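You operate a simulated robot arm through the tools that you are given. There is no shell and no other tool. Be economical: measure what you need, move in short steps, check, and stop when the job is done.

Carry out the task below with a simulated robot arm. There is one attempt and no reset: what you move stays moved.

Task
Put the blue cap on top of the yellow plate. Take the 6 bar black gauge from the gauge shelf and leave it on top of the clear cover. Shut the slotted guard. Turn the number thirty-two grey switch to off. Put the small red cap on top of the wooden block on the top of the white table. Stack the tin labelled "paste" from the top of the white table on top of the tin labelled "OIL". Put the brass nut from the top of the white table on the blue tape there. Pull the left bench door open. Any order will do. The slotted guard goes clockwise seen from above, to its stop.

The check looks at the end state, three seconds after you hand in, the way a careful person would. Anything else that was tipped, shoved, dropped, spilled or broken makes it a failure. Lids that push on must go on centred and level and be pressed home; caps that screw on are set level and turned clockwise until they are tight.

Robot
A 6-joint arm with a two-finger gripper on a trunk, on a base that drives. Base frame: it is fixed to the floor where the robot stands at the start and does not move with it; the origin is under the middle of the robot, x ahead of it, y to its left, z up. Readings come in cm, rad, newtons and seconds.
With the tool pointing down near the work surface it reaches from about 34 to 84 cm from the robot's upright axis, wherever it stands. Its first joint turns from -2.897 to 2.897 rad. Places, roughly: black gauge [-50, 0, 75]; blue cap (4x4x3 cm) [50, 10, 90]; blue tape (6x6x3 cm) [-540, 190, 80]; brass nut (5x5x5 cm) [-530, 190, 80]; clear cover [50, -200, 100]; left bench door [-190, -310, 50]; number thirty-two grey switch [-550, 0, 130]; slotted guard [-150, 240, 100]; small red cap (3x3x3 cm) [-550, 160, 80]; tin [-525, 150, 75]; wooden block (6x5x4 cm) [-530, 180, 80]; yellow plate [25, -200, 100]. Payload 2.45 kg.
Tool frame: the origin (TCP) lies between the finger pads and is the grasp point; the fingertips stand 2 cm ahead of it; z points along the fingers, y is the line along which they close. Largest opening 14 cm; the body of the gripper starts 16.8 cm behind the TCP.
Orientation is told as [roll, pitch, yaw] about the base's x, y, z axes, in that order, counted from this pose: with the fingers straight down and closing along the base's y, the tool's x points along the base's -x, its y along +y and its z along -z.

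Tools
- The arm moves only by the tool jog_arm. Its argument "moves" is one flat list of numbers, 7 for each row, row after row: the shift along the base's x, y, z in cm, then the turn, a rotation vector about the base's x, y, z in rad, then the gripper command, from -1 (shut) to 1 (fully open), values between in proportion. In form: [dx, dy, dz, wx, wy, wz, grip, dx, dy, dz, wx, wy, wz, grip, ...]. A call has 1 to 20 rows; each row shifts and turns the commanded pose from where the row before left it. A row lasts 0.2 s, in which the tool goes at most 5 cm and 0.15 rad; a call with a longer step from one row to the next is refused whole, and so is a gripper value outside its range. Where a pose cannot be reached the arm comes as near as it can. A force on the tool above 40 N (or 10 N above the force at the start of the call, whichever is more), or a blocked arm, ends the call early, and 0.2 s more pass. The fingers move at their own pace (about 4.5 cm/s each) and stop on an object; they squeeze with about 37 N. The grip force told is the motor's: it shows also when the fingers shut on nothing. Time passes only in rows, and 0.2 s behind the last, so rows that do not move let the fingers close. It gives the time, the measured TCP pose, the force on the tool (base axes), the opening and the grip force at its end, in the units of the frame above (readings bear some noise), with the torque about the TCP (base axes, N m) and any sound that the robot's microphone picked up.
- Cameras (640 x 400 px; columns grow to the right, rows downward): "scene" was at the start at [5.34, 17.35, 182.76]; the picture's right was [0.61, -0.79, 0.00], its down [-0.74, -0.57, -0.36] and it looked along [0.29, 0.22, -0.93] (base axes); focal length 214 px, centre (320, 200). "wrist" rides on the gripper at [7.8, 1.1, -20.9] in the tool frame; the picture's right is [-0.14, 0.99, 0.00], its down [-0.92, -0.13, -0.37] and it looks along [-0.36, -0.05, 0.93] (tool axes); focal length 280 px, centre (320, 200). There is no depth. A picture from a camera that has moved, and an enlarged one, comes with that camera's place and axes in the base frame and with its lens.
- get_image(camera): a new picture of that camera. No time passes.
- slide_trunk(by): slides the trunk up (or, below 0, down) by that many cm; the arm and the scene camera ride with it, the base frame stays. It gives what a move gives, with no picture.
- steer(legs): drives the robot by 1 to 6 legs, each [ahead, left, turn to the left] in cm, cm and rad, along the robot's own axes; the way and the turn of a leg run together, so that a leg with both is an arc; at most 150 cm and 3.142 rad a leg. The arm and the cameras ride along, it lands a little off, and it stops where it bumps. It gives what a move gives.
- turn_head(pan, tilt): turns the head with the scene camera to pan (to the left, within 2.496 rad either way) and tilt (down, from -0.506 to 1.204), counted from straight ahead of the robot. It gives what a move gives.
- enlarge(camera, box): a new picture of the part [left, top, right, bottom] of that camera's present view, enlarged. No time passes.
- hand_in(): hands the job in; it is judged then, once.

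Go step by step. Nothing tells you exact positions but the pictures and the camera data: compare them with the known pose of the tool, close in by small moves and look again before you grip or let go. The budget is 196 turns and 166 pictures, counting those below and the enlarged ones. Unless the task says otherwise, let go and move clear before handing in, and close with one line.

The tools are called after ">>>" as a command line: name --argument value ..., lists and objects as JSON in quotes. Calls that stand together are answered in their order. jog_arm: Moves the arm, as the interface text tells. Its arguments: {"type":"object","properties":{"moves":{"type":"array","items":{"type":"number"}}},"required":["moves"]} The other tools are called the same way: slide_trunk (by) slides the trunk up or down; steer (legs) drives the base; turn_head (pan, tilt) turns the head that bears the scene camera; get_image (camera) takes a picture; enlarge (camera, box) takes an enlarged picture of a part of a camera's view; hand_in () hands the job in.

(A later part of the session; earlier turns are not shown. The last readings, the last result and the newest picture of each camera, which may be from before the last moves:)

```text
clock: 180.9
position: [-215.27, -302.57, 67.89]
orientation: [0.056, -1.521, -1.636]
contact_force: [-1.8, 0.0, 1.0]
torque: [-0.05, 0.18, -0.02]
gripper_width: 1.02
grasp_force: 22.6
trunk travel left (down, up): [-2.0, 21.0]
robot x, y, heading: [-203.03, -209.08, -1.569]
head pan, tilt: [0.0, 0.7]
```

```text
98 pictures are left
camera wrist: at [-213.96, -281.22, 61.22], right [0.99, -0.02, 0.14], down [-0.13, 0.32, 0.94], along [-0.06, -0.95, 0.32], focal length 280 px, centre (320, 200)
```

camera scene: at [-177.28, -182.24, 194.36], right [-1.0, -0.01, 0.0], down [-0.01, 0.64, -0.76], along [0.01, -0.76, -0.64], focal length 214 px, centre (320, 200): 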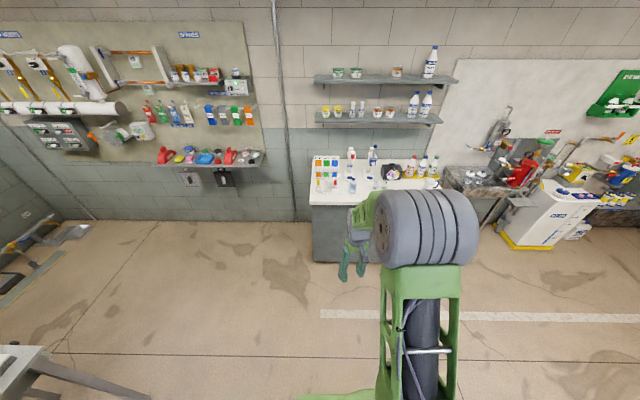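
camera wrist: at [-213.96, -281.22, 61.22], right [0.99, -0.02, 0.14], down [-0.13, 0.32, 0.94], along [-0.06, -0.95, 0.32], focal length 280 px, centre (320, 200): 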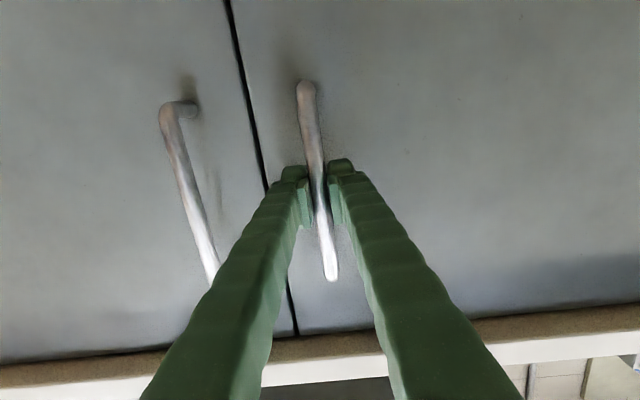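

Gripped the handle. I pull along the door's arc, turning the tool with it.

>>> jog_arm --moves '[0.43, 3.69, 0, 0, 0, -0.08, -1, 0.72, 3.65, 0, 0, 0, -0.08, -1, 1.01, 3.56, 0, 0, 0, -0.08, -1, 1.29, 3.48, 0, 0, 0, -0.08, -1]'

>>> get_image --camera "wrist"

```text
clock: 181.9
position: [-210.9, -288.42, 67.96]
orientation: [0.023, -1.517, -1.912]
contact_force: [23.7, -11.4, -11.6]
torque: [0.57, -0.07, 0.17]
gripper_width: 0.97
grasp_force: 36.9
trunk travel left (down, up): [-2.0, 21.0]
robot x, y, heading: [-202.8, -209.34, -1.562]
head pan, tilt: [0.0, 0.7]
```

```text
97 pictures are left
camera wrist: at [-203.25, -268.3, 61.28], right [0.94, -0.32, 0.14], down [-0.02, 0.34, 0.94], along [-0.35, -0.88, 0.32], focal length 280 px, centre (320, 200)
```

wrist: 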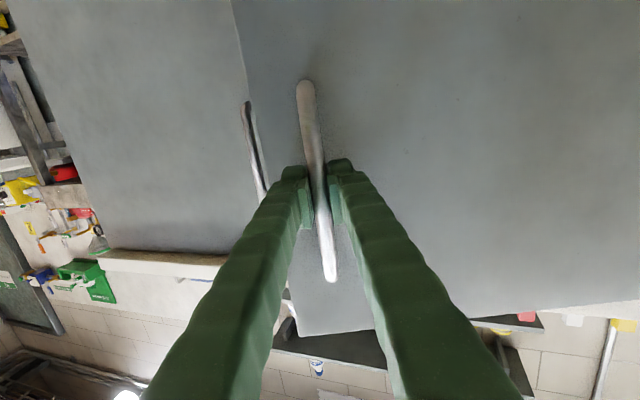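

>>> jog_arm --moves '[2.0, 3.3, 0, 0, 0, -0.08, -1, 2.1, 3.1, 0, 0, 0, -0.08, -1, 2.3, 3.0, 0, 0, 0, -0.08, -1, 2.5, 2.8, 0, 0, 0, -0.08, -1]'

>>> get_image --camera "wrist"

```text
clock: 182.9
position: [-202.49, -276.28, 67.98]
orientation: [0.075, -1.522, -2.288]
contact_force: [17.0, -16.4, -8.1]
torque: [0.05, 0.38, 0.19]
gripper_width: 0.96
grasp_force: 37.4
trunk travel left (down, up): [-2.0, 21.0]
robot x, y, heading: [-202.93, -208.9, -1.564]
head pan, tilt: [0.0, 0.7]
```

```text
96 pictures are left
camera wrist: at [-188.89, -259.82, 61.26], right [0.79, -0.6, 0.14], down [0.09, 0.34, 0.94], along [-0.61, -0.73, 0.32], focal length 280 px, centre (320, 200)
```

wrist: 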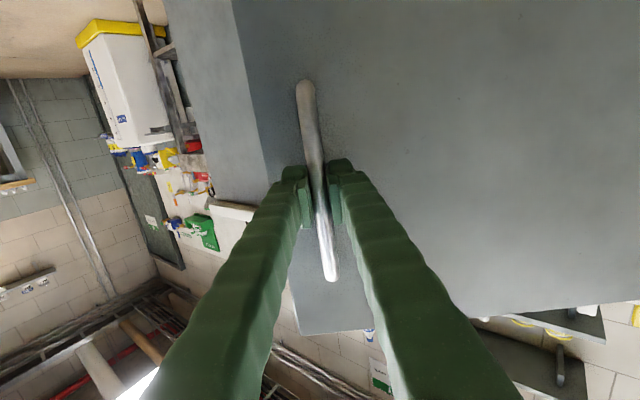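

>>> jog_arm --moves '[3.6, 2.6, 0, 0, 0, -0.1, -1, 3.4, 2.7, 0, 0, 0, -0.1, -1, 3.6, 2.3, 0, 0, 0, -0.1, -1]'

>>> jog_arm --moves '[3.9, 2.0, 0, 0, 0, -0.1, -1, 4.1, 1.6, 0, 0, 0, -0.1, -1]'

>>> get_image --camera "wrist"

```text
clock: 183.7
position: [-192.26, -268.45, 68.01]
orientation: [0.022, -1.523, -2.546]
contact_force: [-5.8, 11.5, 3.8]
torque: [-0.47, 0.77, 0.02]
gripper_width: 0.97
grasp_force: 37.3
trunk travel left (down, up): [-2.0, 21.0]
robot x, y, heading: [-203.14, -209.22, -1.569]
head pan, tilt: [0.0, 0.7]
```

```text
clock: 184.3
position: [-184.21, -264.83, 68.01]
orientation: [0.019, -1.522, -2.737]
contact_force: [-4.8, 15.2, 3.2]
torque: [-0.35, 0.88, 0.0]
gripper_width: 0.97
grasp_force: 37.0
trunk travel left (down, up): [-2.0, 21.0]
robot x, y, heading: [-203.28, -209.29, -1.564]
head pan, tilt: [0.0, 0.7]
```

```text
95 pictures are left
camera wrist: at [-164.36, -256.85, 61.19], right [0.4, -0.91, 0.14], down [0.24, 0.25, 0.94], along [-0.88, -0.34, 0.32], focal length 280 px, centre (320, 200)
```

wrist: 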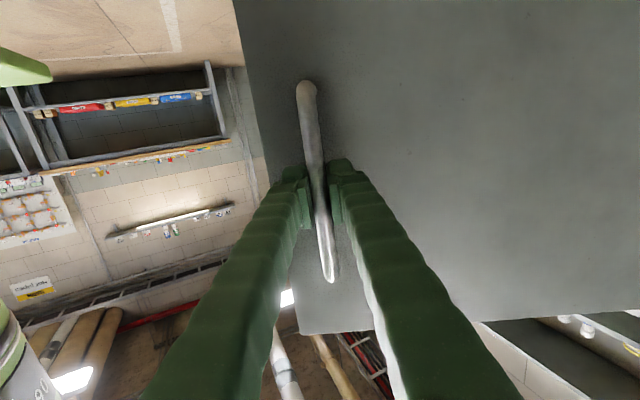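

>>> jog_arm --moves '[4.1, 1.3, 0, 0, 0, -0.1, -1, 4.3, 0.9, 0, 0, 0, -0.1, -1]'

>>> turn_head --pan 0.2 --tilt 0.9

>>> get_image --camera "scene"

```text
clock: 184.7
position: [-181.74, -263.89, 68.39]
orientation: [0.13, -1.496, -2.896]
contact_force: [4.7, -14.8, -16.8]
torque: [0.67, -0.7, 0.07]
gripper_width: 0.96
grasp_force: 36.8
out of reach, approached as far as the arm can: row 1, 2
trunk travel left (down, up): [-2.0, 21.0]
robot x, y, heading: [-202.9, -209.34, -1.565]
head pan, tilt: [0.0, 0.7]
stopped in row 2: the force on the tool passed its limit at 55 N (the readings are from after the stop); the commanded pose is now the measured one
```

```text
clock: 185.5
position: [-181.62, -263.82, 68.41]
orientation: [0.122, -1.497, -2.89]
contact_force: [5.8, -21.3, -23.1]
torque: [0.54, 0.39, 0.05]
gripper_width: 0.93
grasp_force: 37.0
trunk travel left (down, up): [-2.0, 21.0]
robot x, y, heading: [-203.13, -209.12, -1.566]
head pan, tilt: [0.201, 0.901]
```

```text
94 pictures are left
camera scene: at [-187.41, -217.93, 176.71], right [-0.98, -0.21, 0.0], down [-0.16, 0.77, -0.62], along [0.13, -0.61, -0.78], focal length 214 px, centre (320, 200)
```

scene: 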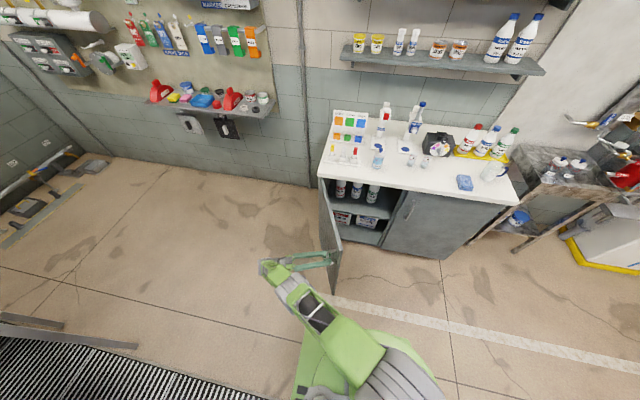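

The door stands wide open. I release and back away from the handle.

>>> jog_arm --moves '[0, 0, 0, 0, 0, 0, -0.5, 0, 0, 0, 0, 0, 0, -0.4, 2, 0.5, 0, 0, 0, 0, -0.4, 3, 1, 0, 0, 0, 0, -0.4, 3, 1, 0, 0, 0, 0, -0.4]'

>>> get_image --camera "wrist"

```text
clock: 186.7
position: [-178.25, -261.09, 70.15]
orientation: [0.146, -1.501, -2.914]
contact_force: [0.7, 0.8, -0.6]
torque: [0.01, 0.03, 0.01]
gripper_width: 4.19
grasp_force: 0.1
out of reach, approached as far as the arm can: row 3, 4, 5
trunk travel left (down, up): [-2.0, 21.0]
robot x, y, heading: [-202.86, -209.03, -1.558]
head pan, tilt: [0.201, 0.901]
```

```text
93 pictures are left
camera wrist: at [-157.85, -254.31, 63.87], right [0.35, -0.93, 0.15], down [0.23, 0.24, 0.94], along [-0.91, -0.3, 0.3], focal length 280 px, centre (320, 200)
```

wrist: 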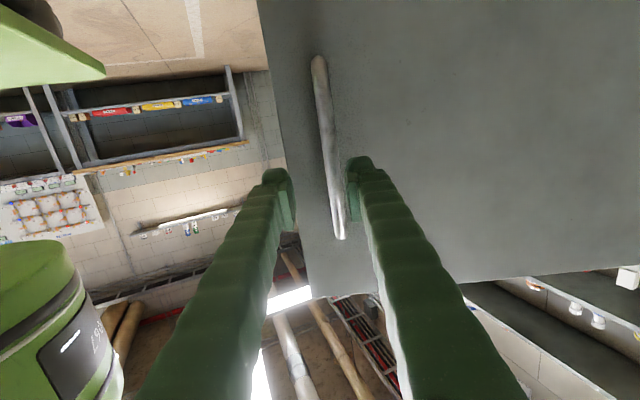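

>>> steer --legs '[[-5, 15, 0], [-55, 0, 0]]'

>>> turn_head --pan -0.2 --tilt 0.8

>>> get_image --camera "scene"

```text
clock: 191.4
position: [-163.6, -201.44, 70.3]
orientation: [0.152, -1.5, -2.928]
contact_force: [0.5, -0.6, -0.2]
torque: [-0.03, 0.01, -0.01]
gripper_width: 4.17
grasp_force: 0.0
trunk travel left (down, up): [-2.0, 21.0]
robot x, y, heading: [-188.3, -149.55, -1.566]
head pan, tilt: [0.201, 0.901]
```

```text
clock: 192.3
position: [-163.64, -201.38, 70.19]
orientation: [0.153, -1.503, -2.926]
contact_force: [0.7, 0.3, 0.5]
torque: [0.01, -0.01, -0.03]
gripper_width: 4.2
grasp_force: 0.0
trunk travel left (down, up): [-2.0, 21.0]
robot x, y, heading: [-188.1, -149.77, -1.568]
head pan, tilt: [-0.201, 0.799]
```

```text
92 pictures are left
camera scene: at [-175.85, -158.3, 177.53], right [-0.98, 0.2, 0.0], down [0.14, 0.7, -0.7], along [-0.14, -0.68, -0.72], focal length 214 px, centre (320, 200)
```

scene: 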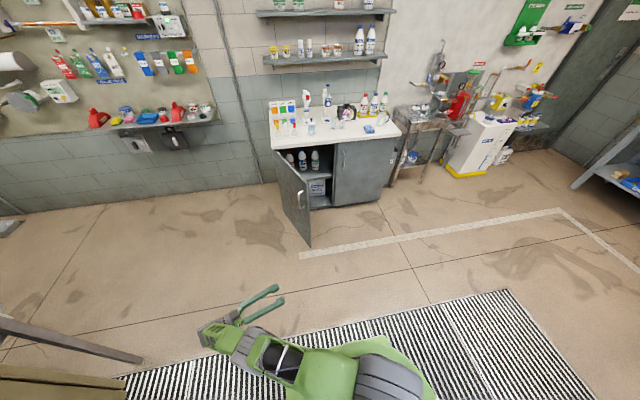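

Door is fine. I bring the tool back to pointing down in front of the robot.

>>> jog_arm --moves '[-2, -1.1, 1, 0, 0, 0.1, -0.4, -2, -1.1, 1, 0, 0, 0.1, -0.4, -2, -1.1, 1, 0, 0, 0.1, -0.4, -2, -1.1, 1, 0, 0, 0.1, -0.4, -2, -1.1, 1, 0, 0, 0.1, -0.4, -2, -1.1, 1, 0, 0, 0.1, -0.4, -2, -1.1, 1, 0, 0, 0.1, -0.4, -2, -1.1, 1, 0, 0, 0.1, -0.4, -2, -1.1, 1, 0, 0, 0.1, -0.4, -2, -1.1, 1, 0, 0, 0.1, -0.4, -2, -1, 1, 0, 0, 0.1, -0.4, -2, -1, 1, 0, 0, 0.1, -0.4]'

>>> jog_arm --moves '[0, 0, 2, 0.13, 0, 0, -0.4, 0, 0, 2, 0.13, 0, 0, -0.4, 0, 0, 2, 0.13, 0, 0, -0.4, 0, 0, 2, 0.13, 0, 0, -0.4, 0, 0, 2, 0.13, 0, 0, -0.4, 0, 0, 2, 0.13, 0, 0, -0.4, 0, 0, 2, 0.13, 0, 0, -0.4, 0, 0, 2, 0.13, 0, 0, -0.4, 0, 0, 2, 0.13, 0, 0, -0.4, 0, 0, 2, 0.13, 0, 0, -0.4, 0, 0, 2, 0.1, 0, 0, -0.4]'

```text
clock: 194.9
position: [-187.91, -214.56, 82.28]
orientation: [0.131, -1.497, -1.704]
contact_force: [-1.0, 0.0, 0.0]
torque: [0.01, 0.04, -0.03]
gripper_width: 4.22
grasp_force: 0.1
out of reach, approached as far as the arm can: row 12
trunk travel left (down, up): [-2.0, 21.0]
robot x, y, heading: [-188.1, -149.24, -1.567]
head pan, tilt: [-0.201, 0.799]
```

```text
clock: 197.3
position: [-187.59, -214.54, 104.09]
orientation: [-0.001, -0.098, -1.581]
contact_force: [-0.4, 0.7, -0.1]
torque: [0.03, -0.01, -0.01]
gripper_width: 4.19
grasp_force: 0.1
trunk travel left (down, up): [-2.0, 21.0]
robot x, y, heading: [-188.15, -149.18, -1.569]
head pan, tilt: [-0.201, 0.799]
```

Now the guard: I move west a bit, turn to face +y, and look.

>>> steer --legs '[[0, -45, 0], [0, 0, -1.571], [0, 0, -1.571], [60, 0, 0]]'

>>> turn_head --pan 0.0 --tilt 0.5

>>> get_image --camera "scene"

```text
clock: 212.5
position: [-235.15, -23.53, 104.08]
orientation: [-0.003, -0.1, 1.563]
contact_force: [-0.4, -0.3, -0.2]
torque: [-0.03, -0.01, 0.01]
gripper_width: 4.2
grasp_force: 0.0
trunk travel left (down, up): [-2.0, 21.0]
robot x, y, heading: [-234.32, -88.4, 1.577]
head pan, tilt: [-0.201, 0.799]
```

```text
clock: 213.3
position: [-235.09, -23.6, 104.06]
orientation: [-0.003, -0.1, 1.564]
contact_force: [1.0, 1.1, -0.4]
torque: [0.04, 0.0, -0.01]
gripper_width: 4.2
grasp_force: 0.0
trunk travel left (down, up): [-2.0, 21.0]
robot x, y, heading: [-234.39, -88.95, 1.58]
head pan, tilt: [0.0, 0.499]
```

```text
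91 pictures are left
camera scene: at [-248.41, -78.81, 180.12], right [1.0, 0.01, 0.0], down [0.0, -0.48, -0.88], along [-0.01, 0.88, -0.48], focal length 214 px, centre (320, 200)
```

scene: 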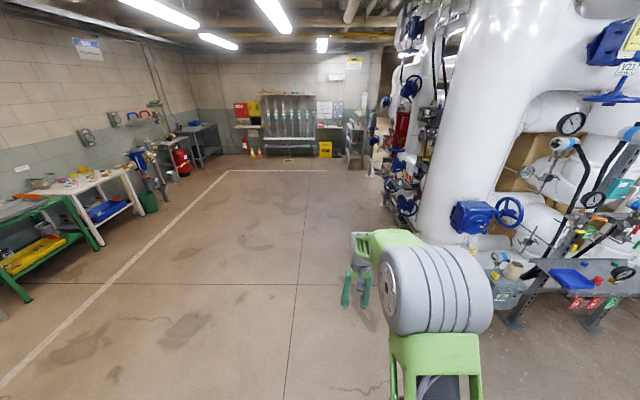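

>>> steer --legs '[[140, 10, 0], [110, 0, 0]]'

>>> turn_head --pan -0.9 --tilt 0.6

>>> get_image --camera "scene"

```text
clock: 225.6
position: [-238.42, 228.09, 104.04]
orientation: [-0.002, -0.102, 1.529]
contact_force: [0.0, -0.4, 0.1]
torque: [-0.04, 0.0, 0.01]
gripper_width: 4.19
grasp_force: 0.1
trunk travel left (down, up): [-2.0, 21.0]
robot x, y, heading: [-239.77, 162.78, 1.539]
head pan, tilt: [0.0, 0.499]
```

```text
clock: 226.8
position: [-238.51, 228.03, 104.15]
orientation: [0.0, -0.1, 1.53]
contact_force: [0.0, -0.4, 0.6]
torque: [0.01, 0.01, 0.04]
gripper_width: 4.2
grasp_force: 0.0
trunk travel left (down, up): [-2.0, 21.0]
robot x, y, heading: [-240.17, 162.5, 1.538]
head pan, tilt: [-0.901, 0.6]
```

```text
90 pictures are left
camera scene: at [-246.9, 169.57, 179.22], right [0.6, -0.8, 0.0], down [-0.45, -0.34, -0.83], along [0.66, 0.49, -0.56], focal length 214 px, centre (320, 200)
```

scene: 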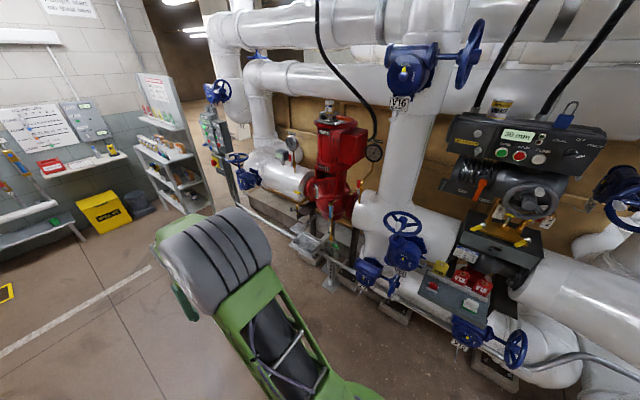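

>>> enlarge --camera "scene" --box '[270, 100, 450, 290]'

>>> enlarge --camera "scene" --box '[410, 100, 610, 340]'

```text
2.11 times, centred on (360, 195) of scene
camera zoom: at [-246.9, 169.57, 179.22], right [0.6, -0.8, 0.0], down [-0.45, -0.34, -0.83], along [0.66, 0.49, -0.56], focal length 452 px, centre (236, 210)
```

zoom: 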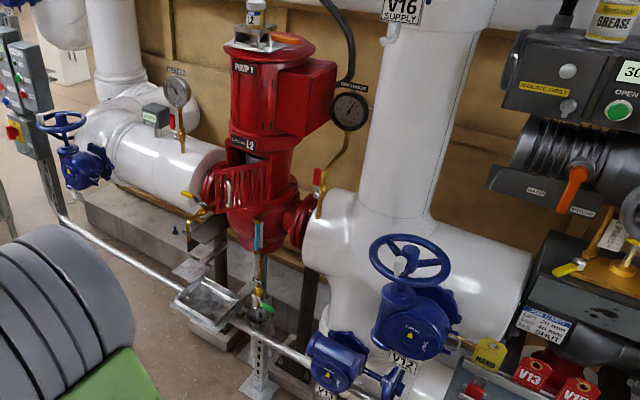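

```text
1.67 times, centred on (510, 220) of scene
camera zoom: at [-246.9, 169.57, 179.22], right [0.6, -0.8, 0.0], down [-0.45, -0.34, -0.83], along [0.66, 0.49, -0.56], focal length 358 px, centre (3, 167)
```

zoom: 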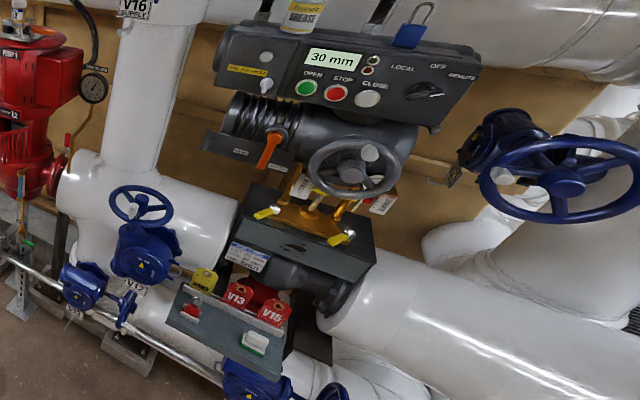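

The red pump's slotted coupling guard should be it. I move opposite it, turn to face +x, and look closer.

>>> steer --legs '[[75, 30, 0], [0, 0, -1.54]]'

>>> turn_head --pan 0.0 --tilt 0.6

>>> get_image --camera "scene"

>>> get_image --camera "wrist"

```text
clock: 234.9
position: [-202.39, 236.22, 104.15]
orientation: [-0.002, -0.102, -0.041]
contact_force: [0.5, -0.1, 0.1]
torque: [0.01, 0.02, -0.01]
gripper_width: 4.2
grasp_force: 0.1
trunk travel left (down, up): [-2.0, 21.0]
robot x, y, heading: [-267.61, 238.0, -0.029]
head pan, tilt: [-0.901, 0.6]
```

```text
clock: 236.1
position: [-202.4, 236.25, 104.07]
orientation: [-0.002, -0.101, -0.042]
contact_force: [-0.7, 0.1, 0.3]
torque: [-0.02, -0.01, 0.01]
gripper_width: 4.19
grasp_force: 0.1
trunk travel left (down, up): [-2.0, 21.0]
robot x, y, heading: [-267.78, 237.96, -0.032]
head pan, tilt: [0.0, 0.6]
```

```text
87 pictures are left
camera scene: at [-257.41, 251.41, 179.22], right [-0.03, -1.0, 0.0], down [-0.56, 0.02, -0.83], along [0.82, -0.02, -0.56], focal length 214 px, centre (320, 200)
```

scene: 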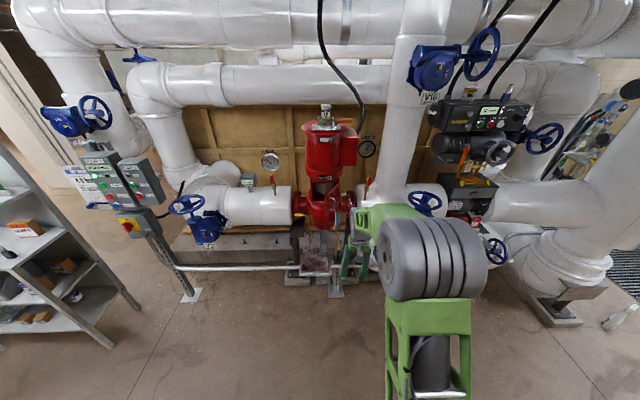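

```text
86 pictures are left
camera wrist: at [-212.18, 237.97, 124.13], right [0.18, 0.98, 0.01], down [0.87, -0.16, 0.46], along [0.45, -0.07, -0.89], focal length 280 px, centre (320, 200)
```

wrist: 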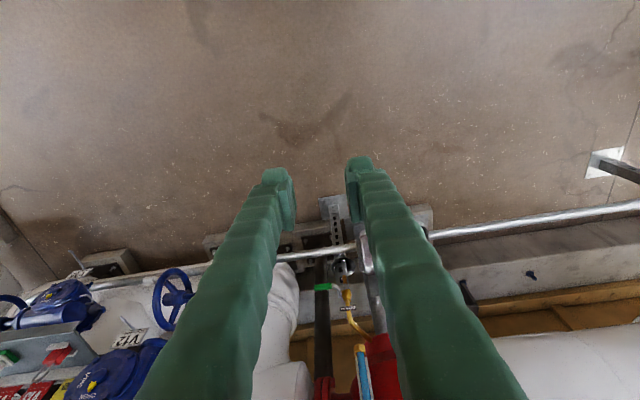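

>>> enlarge --camera "scene" --box '[280, 100, 390, 290]'

```text
2.11 times, centred on (335, 195) of scene
camera zoom: at [-257.41, 251.41, 179.22], right [-0.03, -1.0, 0.0], down [-0.56, 0.02, -0.83], along [0.82, -0.02, -0.56], focal length 452 px, centre (288, 210)
```

zoom: 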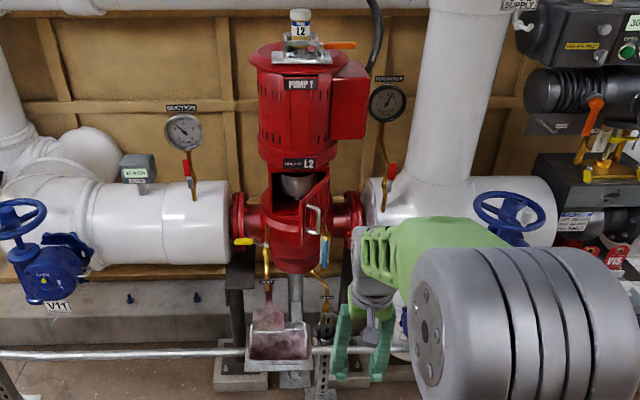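

>>> enlarge --camera "scene" --box '[305, 160, 355, 240]'

```text
5.00 times, centred on (330, 200) of scene
camera zoom: at [-257.41, 251.41, 179.22], right [-0.03, -1.0, 0.0], down [-0.56, 0.02, -0.83], along [0.82, -0.02, -0.56], focal length 1072 px, centre (270, 200)
```

zoom: 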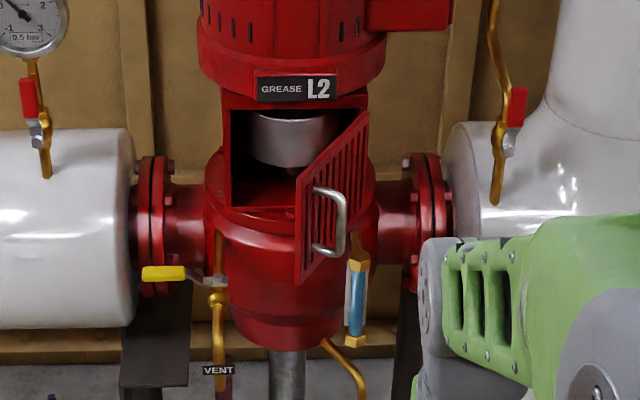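

The guard is a slotted panel hinged on its -y edge (≈(-140,236)), standing ~60° open. I'll push it shut with closed fingers held level, pointing at +x.

>>> steer --legs '[[25, 0, 0.03]]'

>>> slide_trunk --by 10

>>> jog_arm --moves '[0, -1, -1, 0, -0.13, 0, -1, 0, -1, -1, 0, -0.13, 0, -1, 0, -1, -1, 0, -0.13, 0, -1, 0, 0, -1, 0, -0.13, 0, -1, 0, 0, -1, 0, -0.13, 0, -1, 0, 0, -1, 0, -0.13, 0, -1, 0, 0, 0, 0, -0.13, 0, -1, 0, 0, 0, 0, -0.13, 0, -1, 0, 0, 0, 0, -0.13, 0, -1, 0, 0, 0, 0, -0.1, 0, -1]'

>>> get_image --camera "wrist"

```text
clock: 237.9
position: [-177.37, 238.22, 104.08]
orientation: [-0.001, -0.101, -0.008]
contact_force: [0.1, 0.1, -0.1]
torque: [-0.01, 0.04, 0.02]
gripper_width: 4.23
grasp_force: 0.1
trunk travel left (down, up): [-2.0, 21.0]
robot x, y, heading: [-242.86, 237.16, 0.006]
head pan, tilt: [0.0, 0.6]
```

```text
clock: 239.2
position: [-177.5, 238.14, 114.06]
orientation: [0.0, -0.102, -0.008]
contact_force: [1.1, 0.0, 0.2]
torque: [0.0, 0.01, -0.04]
gripper_width: 4.21
grasp_force: 0.0
trunk travel left (down, up): [-12.0, 11.0]
robot x, y, heading: [-242.63, 237.25, 0.008]
head pan, tilt: [0.0, 0.6]
```

```text
clock: 241.4
position: [-177.55, 235.11, 108.13]
orientation: [0.036, -1.372, -0.04]
contact_force: [0.9, -0.2, 0.1]
torque: [-0.01, -0.03, -0.01]
gripper_width: 0.01
grasp_force: 29.5
trunk travel left (down, up): [-12.0, 11.0]
robot x, y, heading: [-242.42, 237.76, 0.003]
head pan, tilt: [0.0, 0.6]
```

```text
83 pictures are left
camera wrist: at [-199.58, 236.55, 104.56], right [0.03, 0.99, 0.14], down [-0.18, -0.13, 0.97], along [0.98, -0.06, 0.17], focal length 280 px, centre (320, 200)
```

wrist: 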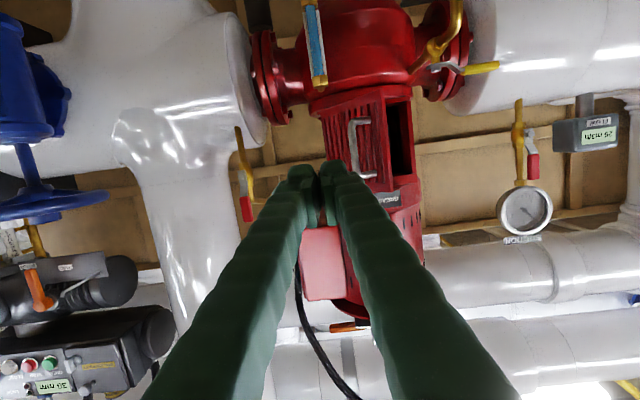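

>>> jog_arm --moves '[4.5, -0.3, -0.8, 0, 0, 0, -1, 4.5, -0.3, -0.8, 0, 0, 0, -1, 4.5, -0.3, -0.8, 0, 0, 0, -1, 4.5, -0.3, -0.6, 0, 0, 0, -1, 3, 0, 0, 0, 0, 0, -1]'

>>> get_image --camera "wrist"

```text
clock: 242.6
position: [-156.3, 233.93, 104.98]
orientation: [0.034, -1.37, -0.038]
contact_force: [-0.5, 0.1, 0.4]
torque: [0.02, 0.0, -0.02]
gripper_width: 0.0
grasp_force: 29.2
trunk travel left (down, up): [-12.0, 11.0]
robot x, y, heading: [-242.68, 237.56, 0.007]
head pan, tilt: [0.0, 0.6]
```

```text
82 pictures are left
camera wrist: at [-178.4, 235.35, 101.49], right [0.03, 0.99, 0.14], down [-0.18, -0.13, 0.97], along [0.98, -0.06, 0.17], focal length 280 px, centre (320, 200)
```

wrist: 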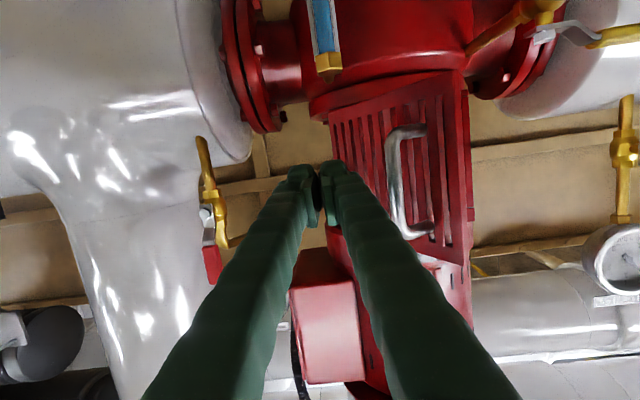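

>>> jog_arm --moves '[1.8, 0.5, 0, 0, 0, 0, -1, 0, 2, 0, 0, 0, 0, -1, 0.2, 2, 0, 0, 0, 0, -1, 0.5, 2, 0, 0, 0, 0, -1, 0.8, 2, 0, 0, 0, 0, -1]'

>>> get_image --camera "wrist"

```text
clock: 243.8
position: [-153.2, 242.6, 105.06]
orientation: [0.036, -1.371, -0.042]
contact_force: [0.7, -0.1, 0.4]
torque: [-0.01, 0.01, -0.03]
gripper_width: 0.0
grasp_force: 29.4
trunk travel left (down, up): [-12.0, 11.0]
robot x, y, heading: [-242.83, 237.44, 0.007]
head pan, tilt: [0.0, 0.6]
```

```text
81 pictures are left
camera wrist: at [-175.24, 243.93, 101.6], right [0.03, 0.99, 0.14], down [-0.18, -0.13, 0.97], along [0.98, -0.06, 0.17], focal length 280 px, centre (320, 200)
```

wrist: 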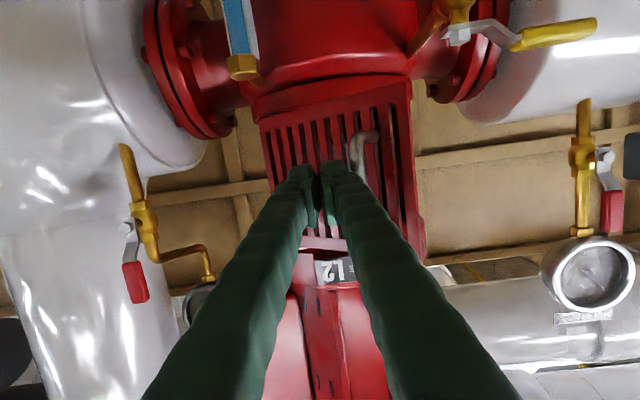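

>>> jog_arm --moves '[1.2, 2, 0, 0, 0, 0, -1, 1.5, 2, 0, 0, 0, 0, -1, 2, 1, 0, 0, 0, 0, -1]'

>>> get_image --camera "wrist"

```text
clock: 244.6
position: [-148.63, 247.51, 105.11]
orientation: [0.033, -1.371, -0.038]
contact_force: [0.2, 0.2, 0.1]
torque: [-0.02, 0.0, -0.01]
gripper_width: 0.0
grasp_force: 29.7
trunk travel left (down, up): [-12.0, 11.0]
robot x, y, heading: [-242.81, 237.07, 0.002]
head pan, tilt: [0.0, 0.6]
```

```text
80 pictures are left
camera wrist: at [-170.61, 249.01, 101.54], right [0.03, 0.99, 0.14], down [-0.18, -0.13, 0.97], along [0.98, -0.06, 0.17], focal length 280 px, centre (320, 200)
```

wrist: 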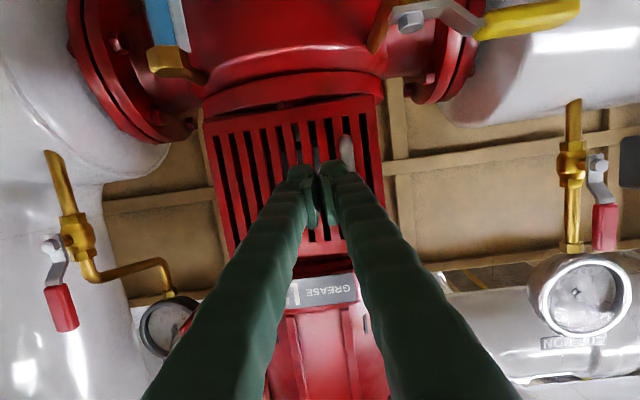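

>>> jog_arm --moves '[1.5, 0.3, 0, 0, 0, 0, -1, 1.5, 0, 0, 0, 0, 0, -1, 1, 0, 0, 0, 0, 0, -1]'

>>> jog_arm --moves '[0.7, 0, 0, 0, 0, 0, -1, 0.7, 0, 0, 0, 0, 0, -1, 0.7, 0, 0, 0, 0, 0, -1]'

>>> get_image --camera "wrist"

```text
clock: 245.3
position: [-146.25, 247.95, 104.91]
orientation: [0.035, -1.368, -0.036]
contact_force: [-36.9, -4.5, 14.3]
torque: [0.44, -0.65, 0.86]
gripper_width: 0.0
grasp_force: 29.6
trunk travel left (down, up): [-12.0, 11.0]
robot x, y, heading: [-242.89, 237.35, 0.006]
head pan, tilt: [0.0, 0.6]
stopped in row 3: the force on the tool passed its limit at 58 N (the readings are from after the stop); the commanded pose is now the measured one
```

```text
clock: 245.6
position: [-146.38, 248.08, 104.92]
orientation: [0.036, -1.366, -0.037]
contact_force: [-35.7, -5.4, 15.2]
torque: [0.44, -0.63, 0.8]
gripper_width: 0.0
grasp_force: 29.3
trunk travel left (down, up): [-12.0, 11.0]
robot x, y, heading: [-243.06, 237.42, 0.009]
head pan, tilt: [0.0, 0.6]
stopped in row 1: the force on the tool passed its limit at 58 N (the readings are from after the stop); the commanded pose is now the measured one
```

```text
79 pictures are left
camera wrist: at [-168.33, 249.29, 101.51], right [0.03, 0.99, 0.14], down [-0.17, -0.13, 0.98], along [0.98, -0.05, 0.17], focal length 280 px, centre (320, 200)
```

wrist: 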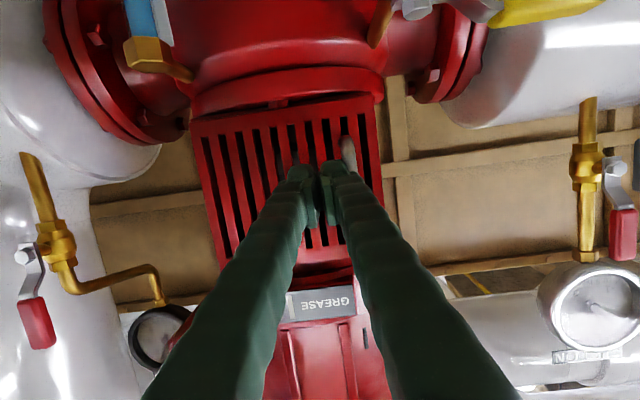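

The guard reached its stop. I back off and check.

>>> jog_arm --moves '[-3, 0, 0, 0, 0, 0, -1, -4.8, -0.5, 0, 0, 0, 0, -1, -4.8, -0.5, 0, 0, 0, 0, -1, -4.8, -0.5, 0, 0, 0, 0, -1, -4.8, -0.5, 0, 0, 0, 0, -1, -4.8, 0, 0, 0, 0, 0, -1]'

>>> get_image --camera "wrist"

>>> enlarge --camera "scene" --box '[270, 130, 390, 260]'

```text
clock: 247.0
position: [-172.81, 246.36, 104.19]
orientation: [0.029, -1.36, -0.033]
contact_force: [0.2, 0.7, -0.5]
torque: [0.04, -0.03, -0.02]
gripper_width: 0.01
grasp_force: 29.5
trunk travel left (down, up): [-12.0, 11.0]
robot x, y, heading: [-242.81, 237.43, 0.006]
head pan, tilt: [0.0, 0.6]
```

```text
78 pictures are left
camera wrist: at [-195.0, 247.54, 100.89], right [0.03, 0.99, 0.14], down [-0.17, -0.13, 0.98], along [0.98, -0.05, 0.16], focal length 280 px, centre (320, 200)
```

wrist: 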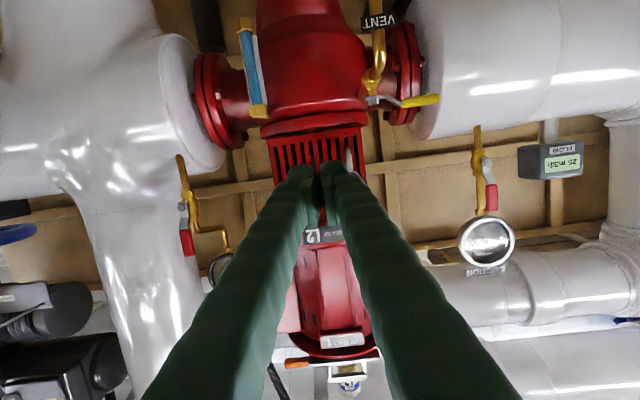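

```text
3.08 times, centred on (330, 195) of scene
camera zoom: at [-233.3, 251.5, 189.22], right [0.01, -1.0, 0.0], down [-0.56, 0.0, -0.83], along [0.83, 0.01, -0.56], focal length 660 px, centre (289, 215)
```

zoom: 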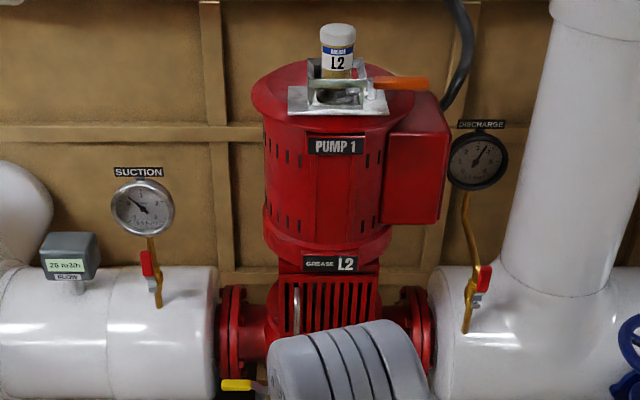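

Guard shut. I set the tool pointing down again, then turn toward the white table in the west.

>>> jog_arm --moves '[-1, -1, 1, 0, 0.13, 0, -0.4, -1, -1, 1, 0, 0.13, 0, -0.4, -1, -1, 1, 0, 0.13, 0, -0.4, -1, -1, 1, 0, 0.13, 0, -0.4, -1, -1, 1, 0, 0.13, 0, -0.4, -1, -1, 1, 0, 0.13, 0, -0.4, -1, -1, 1, 0, 0.13, 0, -0.4, -1, -1, 1, 0, 0.13, 0, -0.4, -1, -1, 1, 0, 0.13, 0, -0.4, -1, 0, 1, 0, 0.13, 0, -0.4, 0, 0, 0, 0, 0.06, 0, -0.4]'

>>> steer --legs '[[-60, 0, 0], [0, 0, 1.57], [0, 0, 1.57], [90, 55, 0]]'

>>> turn_head --pan 0.3 --tilt 0.6

>>> get_image --camera "scene"

```text
clock: 249.4
position: [-182.79, 237.05, 114.58]
orientation: [0.0, 0.001, -0.006]
contact_force: [-0.2, 0.8, 0.2]
torque: [0.02, 0.02, -0.01]
gripper_width: 4.19
grasp_force: 0.1
trunk travel left (down, up): [-12.0, 11.0]
robot x, y, heading: [-242.88, 237.47, 0.006]
head pan, tilt: [0.0, 0.6]
```

```text
clock: 265.4
position: [-452.11, 183.45, 114.52]
orientation: [0.001, -0.001, 3.13]
contact_force: [-0.7, -0.6, 0.1]
torque: [0.06, -0.02, 0.03]
gripper_width: 4.2
grasp_force: 0.0
trunk travel left (down, up): [-12.0, 11.0]
robot x, y, heading: [-391.95, 182.85, -3.138]
head pan, tilt: [0.0, 0.6]
```

```text
clock: 266.2
position: [-452.23, 183.37, 114.55]
orientation: [0.001, -0.001, 3.129]
contact_force: [1.0, -0.5, 0.2]
torque: [-0.02, 0.0, 0.0]
gripper_width: 4.19
grasp_force: 0.1
trunk travel left (down, up): [-12.0, 11.0]
robot x, y, heading: [-392.52, 182.61, -3.138]
head pan, tilt: [0.3, 0.6]
```

```text
76 pictures are left
camera scene: at [-401.61, 166.02, 189.22], right [-0.3, 0.96, 0.0], down [0.54, 0.17, -0.83], along [-0.79, -0.24, -0.56], focal length 214 px, centre (320, 200)
```

scene: 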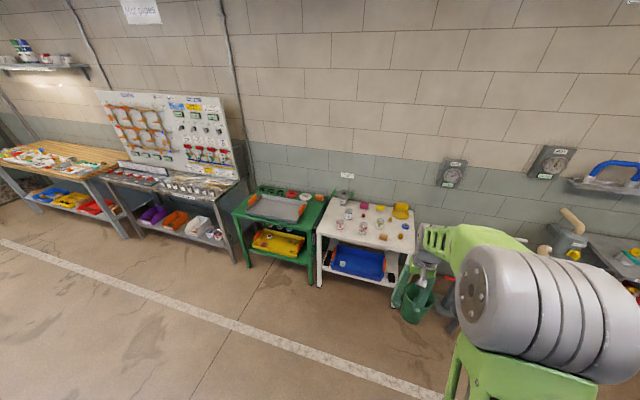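

>>> enlarge --camera "scene" --box '[310, 180, 430, 260]'

>>> enlarge --camera "scene" --box '[90, 85, 250, 205]'

```text
5.00 times, centred on (370, 220) of scene
camera zoom: at [-401.61, 166.02, 189.22], right [-0.3, 0.96, 0.0], down [0.54, 0.17, -0.83], along [-0.79, -0.24, -0.56], focal length 1072 px, centre (70, 100)
```

zoom: 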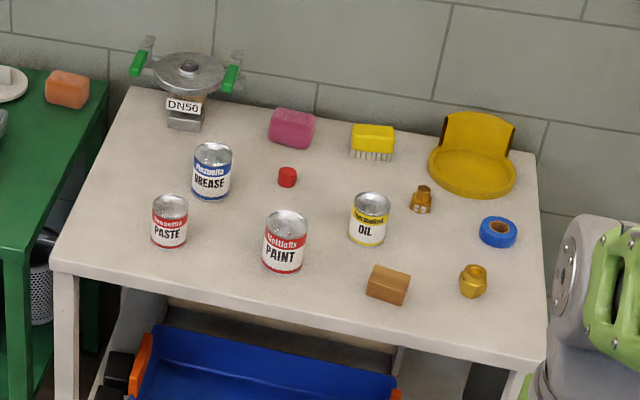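

```text
3.33 times, centred on (170, 145) of scene
camera zoom: at [-401.61, 166.02, 189.22], right [-0.3, 0.96, 0.0], down [0.54, 0.17, -0.83], along [-0.79, -0.24, -0.56], focal length 715 px, centre (820, 383)
```

zoom: 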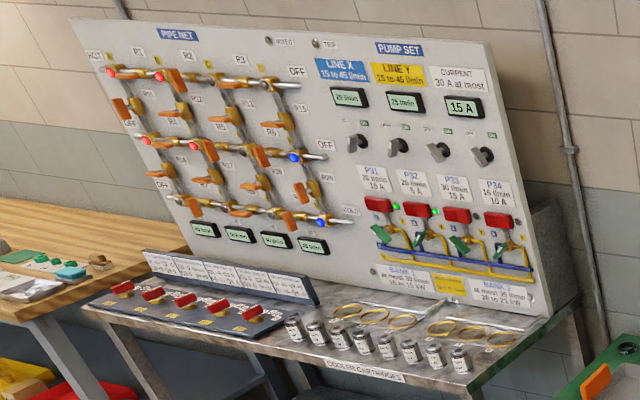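

I can see everything: paste (-528,144), paint, oil (-536,174), red cap (-547,160), block (-525,178), nut (-530,190), tape (-543,193); table about z 77. I drive up to the table.

>>> steer --legs '[[66, 12, -0.003]]'

>>> slide_trunk --by -8

>>> get_image --camera "wrist"

```text
clock: 269.8
position: [-516.91, 173.64, 114.53]
orientation: [0.001, -0.001, 3.105]
contact_force: [0.2, 0.7, 0.3]
torque: [-0.02, -0.02, 0.01]
gripper_width: 4.21
grasp_force: 0.0
trunk travel left (down, up): [-12.0, 11.0]
robot x, y, heading: [-456.71, 171.0, 3.116]
head pan, tilt: [0.3, 0.6]
```

```text
clock: 271.0
position: [-516.82, 173.53, 106.56]
orientation: [0.0, -0.001, 3.104]
contact_force: [-0.1, 0.8, 0.7]
torque: [0.02, 0.0, 0.0]
gripper_width: 4.19
grasp_force: 0.1
trunk travel left (down, up): [-4.0, 19.0]
robot x, y, heading: [-457.11, 171.45, 3.115]
head pan, tilt: [0.3, 0.6]
```

```text
73 pictures are left
camera wrist: at [-508.95, 172.33, 127.46], right [-0.17, -0.98, 0.0], down [-0.91, 0.16, 0.37], along [-0.36, 0.06, -0.93], focal length 280 px, centre (320, 200)
```

wrist: 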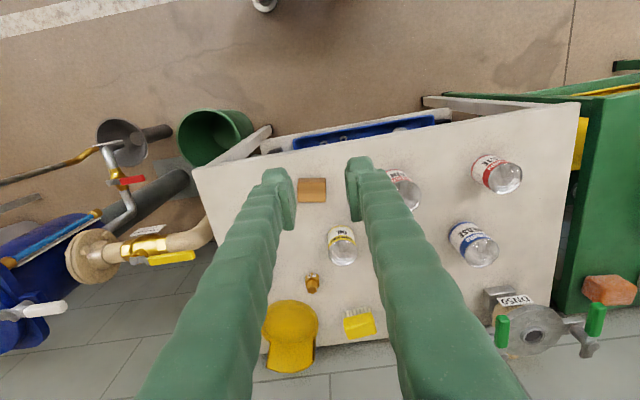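

>>> jog_arm --moves '[-2, 4.4, 0, 0, 0, 0.037, 0.2, -2, 4.4, 0, 0, 0, 0, 0.2, -2, 4.4, 0, 0, 0, 0, 0.2, -2, 3.5, -3, 0, 0, 0, 0.2]'

>>> get_image --camera "wrist"

```text
refused: row 4 steps farther than a row can; nothing moved
```

```text
72 pictures are left
camera wrist: at [-508.95, 172.33, 127.46], right [-0.17, -0.98, 0.0], down [-0.91, 0.16, 0.37], along [-0.36, 0.06, -0.93], focal length 280 px, centre (320, 200)
```

wrist: 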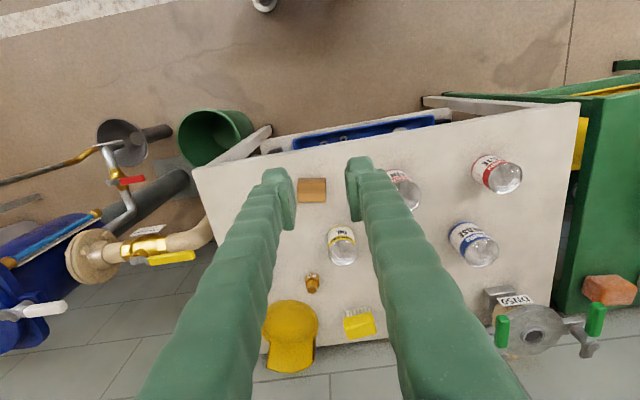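

>>> jog_arm --moves '[-2, 4.4, 0, 0, 0, 0.037, 0.2, -2, 4.4, 0, 0, 0, 0, 0.2, -2, 4.4, 0, 0, 0, 0, 0.2, -2, 2.5, -3, 0, 0, 0, 0.2, 0, 0, -4, 0, 0, 0, 0.2]'

>>> get_image --camera "wrist"

```text
clock: 272.2
position: [-525.13, 189.18, 99.24]
orientation: [0.0, -0.001, -3.139]
contact_force: [-1.0, -0.5, -0.5]
torque: [-0.04, 0.0, 0.02]
gripper_width: 8.4
grasp_force: 0.1
trunk travel left (down, up): [-4.0, 19.0]
robot x, y, heading: [-456.93, 171.49, 3.118]
head pan, tilt: [0.3, 0.6]
```

```text
71 pictures are left
camera wrist: at [-517.13, 188.22, 120.18], right [-0.14, -0.99, 0.0], down [-0.92, 0.13, 0.37], along [-0.37, 0.05, -0.93], focal length 280 px, centre (320, 200)
```

wrist: 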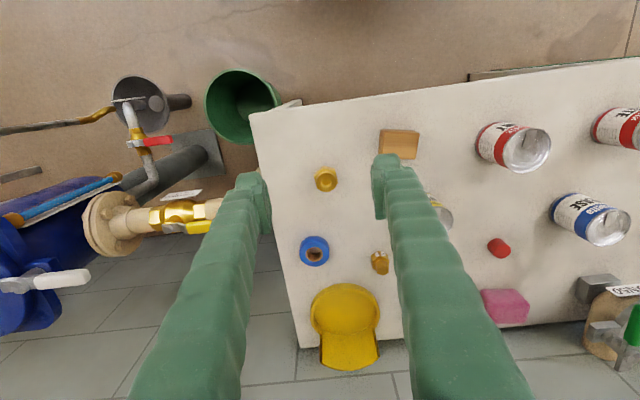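

>>> jog_arm --moves '[-2.6, 0, -3, 0, 0, 0, 0.1, -2.6, 0, -3, 0, 0, 0, 0.1, 0, 0, -4, 0, 0, 0, 0.1, 0, 0, -3, 0, 0, 0, 0.1]'

>>> get_image --camera "wrist"

```text
clock: 273.2
position: [-529.96, 189.21, 86.42]
orientation: [0.001, -0.002, -3.141]
contact_force: [-0.2, -0.6, -0.2]
torque: [-0.02, 0.02, 0.03]
gripper_width: 7.69
grasp_force: 0.0
trunk travel left (down, up): [-4.0, 19.0]
robot x, y, heading: [-456.86, 171.5, 3.118]
head pan, tilt: [0.3, 0.6]
```

```text
70 pictures are left
camera wrist: at [-522.04, 188.31, 107.34], right [-0.14, -0.99, 0.0], down [-0.92, 0.13, 0.37], along [-0.37, 0.05, -0.93], focal length 280 px, centre (320, 200)
```

wrist: 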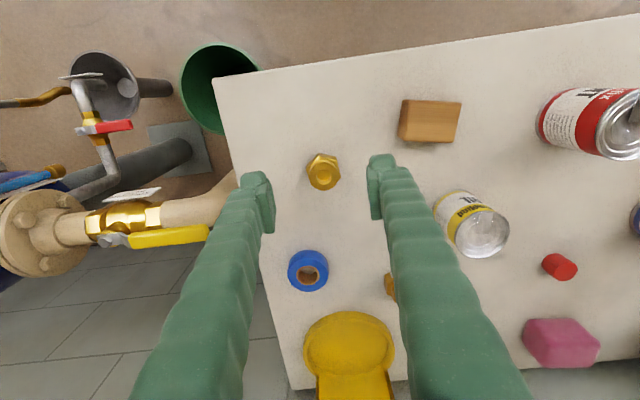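

>>> jog_arm --moves '[-0.4, 0, -3, 0, 0, 0, 0.1, 0, 0, -3, 0, 0, 0, 0.1, 0, 0, -1.8, 0, 0, 0, 0.1]'

>>> get_image --camera "wrist"

```text
clock: 274.0
position: [-530.21, 189.35, 78.6]
orientation: [0.002, -0.002, -3.142]
contact_force: [-0.3, 0.0, 0.0]
torque: [-0.01, 0.0, 0.03]
gripper_width: 7.71
grasp_force: 0.0
trunk travel left (down, up): [-4.0, 19.0]
robot x, y, heading: [-456.97, 171.57, 3.121]
head pan, tilt: [0.3, 0.6]
```

```text
69 pictures are left
camera wrist: at [-522.38, 188.42, 99.58], right [-0.14, -0.99, 0.0], down [-0.92, 0.13, 0.37], along [-0.37, 0.05, -0.93], focal length 280 px, centre (320, 200)
```

wrist: 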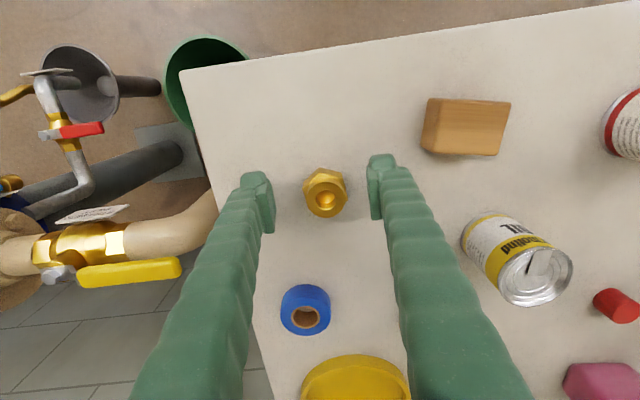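

>>> jog_arm --moves '[-0.2, -0.2, -0.8, 0, 0, 0, 0.1, 0, 0, 0, 0, 0, 0, -0.3, 0, 0, 0, 0, 0, 0, -1, 0, 0, 0, 0, 0, 0, -1, 0, 0, 0, 0, 0, 0, -1]'

>>> jog_arm --moves '[0, 0, 1, 0, 0, 0, -1, 0, 0, 3, 0, 0, 0, -1, 0, 0, 3, 0, 0, 0, -1]'

>>> get_image --camera "wrist"

```text
clock: 275.2
position: [-530.53, 189.16, 77.86]
orientation: [-0.001, -0.003, -3.142]
contact_force: [-1.2, 0.2, -0.5]
torque: [0.04, 0.0, 0.02]
gripper_width: 3.88
grasp_force: 37.4
trunk travel left (down, up): [-4.0, 19.0]
robot x, y, heading: [-456.49, 170.99, 3.115]
head pan, tilt: [0.3, 0.6]
```

```text
clock: 276.0
position: [-530.55, 189.01, 85.09]
orientation: [0.0, -0.003, -3.141]
contact_force: [0.3, 0.3, -2.1]
torque: [0.03, -0.02, -0.02]
gripper_width: 3.9
grasp_force: 36.8
trunk travel left (down, up): [-4.0, 19.0]
robot x, y, heading: [-456.76, 171.5, 3.118]
head pan, tilt: [0.3, 0.6]
```

```text
68 pictures are left
camera wrist: at [-522.67, 188.03, 105.98], right [-0.14, -0.99, 0.0], down [-0.92, 0.13, 0.37], along [-0.37, 0.05, -0.93], focal length 280 px, centre (320, 200)
```

wrist: 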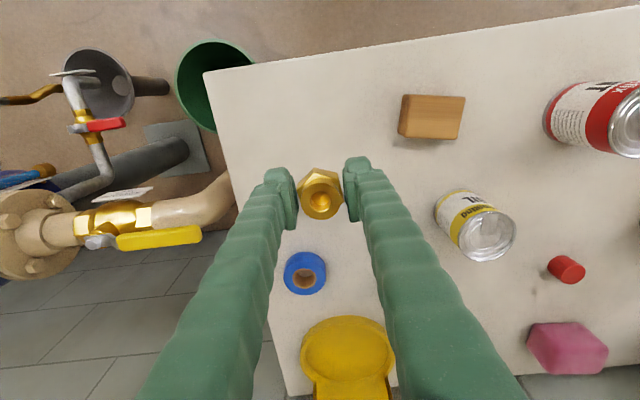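

>>> jog_arm --moves '[-4.2, 1.2, 0, 0, 0, 0, -1, -4.2, 1.2, 0, 0, 0, 0, -1, -4.1, 1.3, 0, 0, 0, 0, -1, 0, 0, -1.5, 0, 0, 0, -1, 0, 0, 0, 0, 0, 0, -1]'

>>> get_image --camera "wrist"

```text
clock: 277.2
position: [-541.12, 192.32, 83.74]
orientation: [0.001, -0.002, -3.141]
contact_force: [0.3, 0.4, -1.6]
torque: [-0.01, -0.01, -0.02]
gripper_width: 3.88
grasp_force: 37.4
out of reach, approached as far as the arm can: row 3
trunk travel left (down, up): [-4.0, 19.0]
robot x, y, heading: [-456.77, 171.31, 3.115]
head pan, tilt: [0.3, 0.6]
```

```text
67 pictures are left
camera wrist: at [-533.23, 191.38, 104.64], right [-0.14, -0.99, 0.0], down [-0.92, 0.13, 0.37], along [-0.37, 0.05, -0.93], focal length 280 px, centre (320, 200)
```

wrist: 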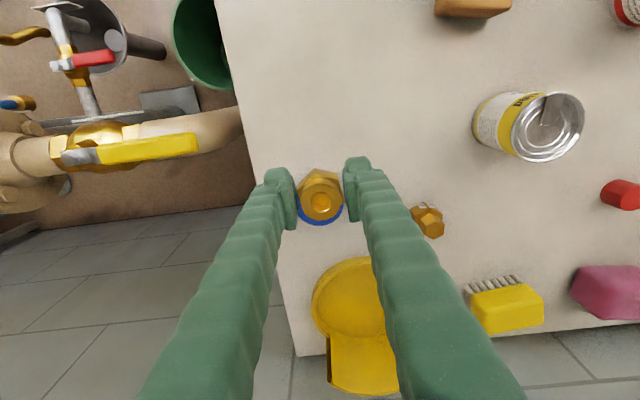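

>>> jog_arm --moves '[4, 0, 2, 0, 0, 0, -1, 4, 0, 2, 0, 0, 0, -1]'

>>> steer --legs '[[10, 0, 0.022]]'

>>> get_image --camera "wrist"

```text
clock: 277.8
position: [-533.26, 192.3, 87.84]
orientation: [-0.001, -0.005, -3.139]
contact_force: [-0.1, 0.3, -0.8]
torque: [0.0, -0.04, -0.01]
gripper_width: 3.89
grasp_force: 36.9
trunk travel left (down, up): [-4.0, 19.0]
robot x, y, heading: [-456.67, 171.35, 3.119]
head pan, tilt: [0.3, 0.6]
```

```text
clock: 278.9
position: [-543.76, 190.71, 87.53]
orientation: [0.0, -0.001, -3.121]
contact_force: [-0.8, 0.6, -1.8]
torque: [-0.03, -0.06, -0.02]
gripper_width: 3.87
grasp_force: 37.0
trunk travel left (down, up): [-4.0, 19.0]
robot x, y, heading: [-466.98, 171.66, 3.139]
head pan, tilt: [0.3, 0.6]
```

```text
66 pictures are left
camera wrist: at [-535.77, 189.95, 108.46], right [-0.12, -0.99, 0.0], down [-0.92, 0.11, 0.37], along [-0.37, 0.04, -0.93], focal length 280 px, centre (320, 200)
```

wrist: 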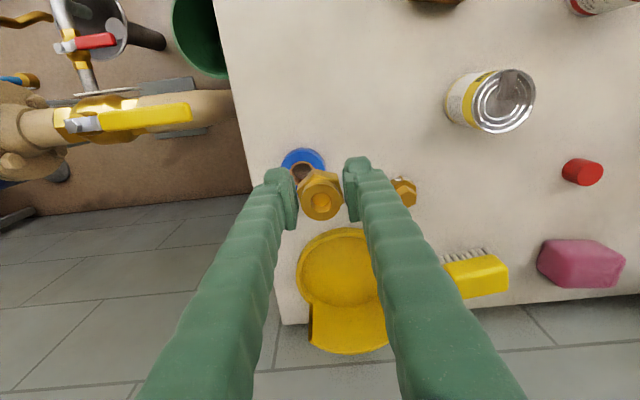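

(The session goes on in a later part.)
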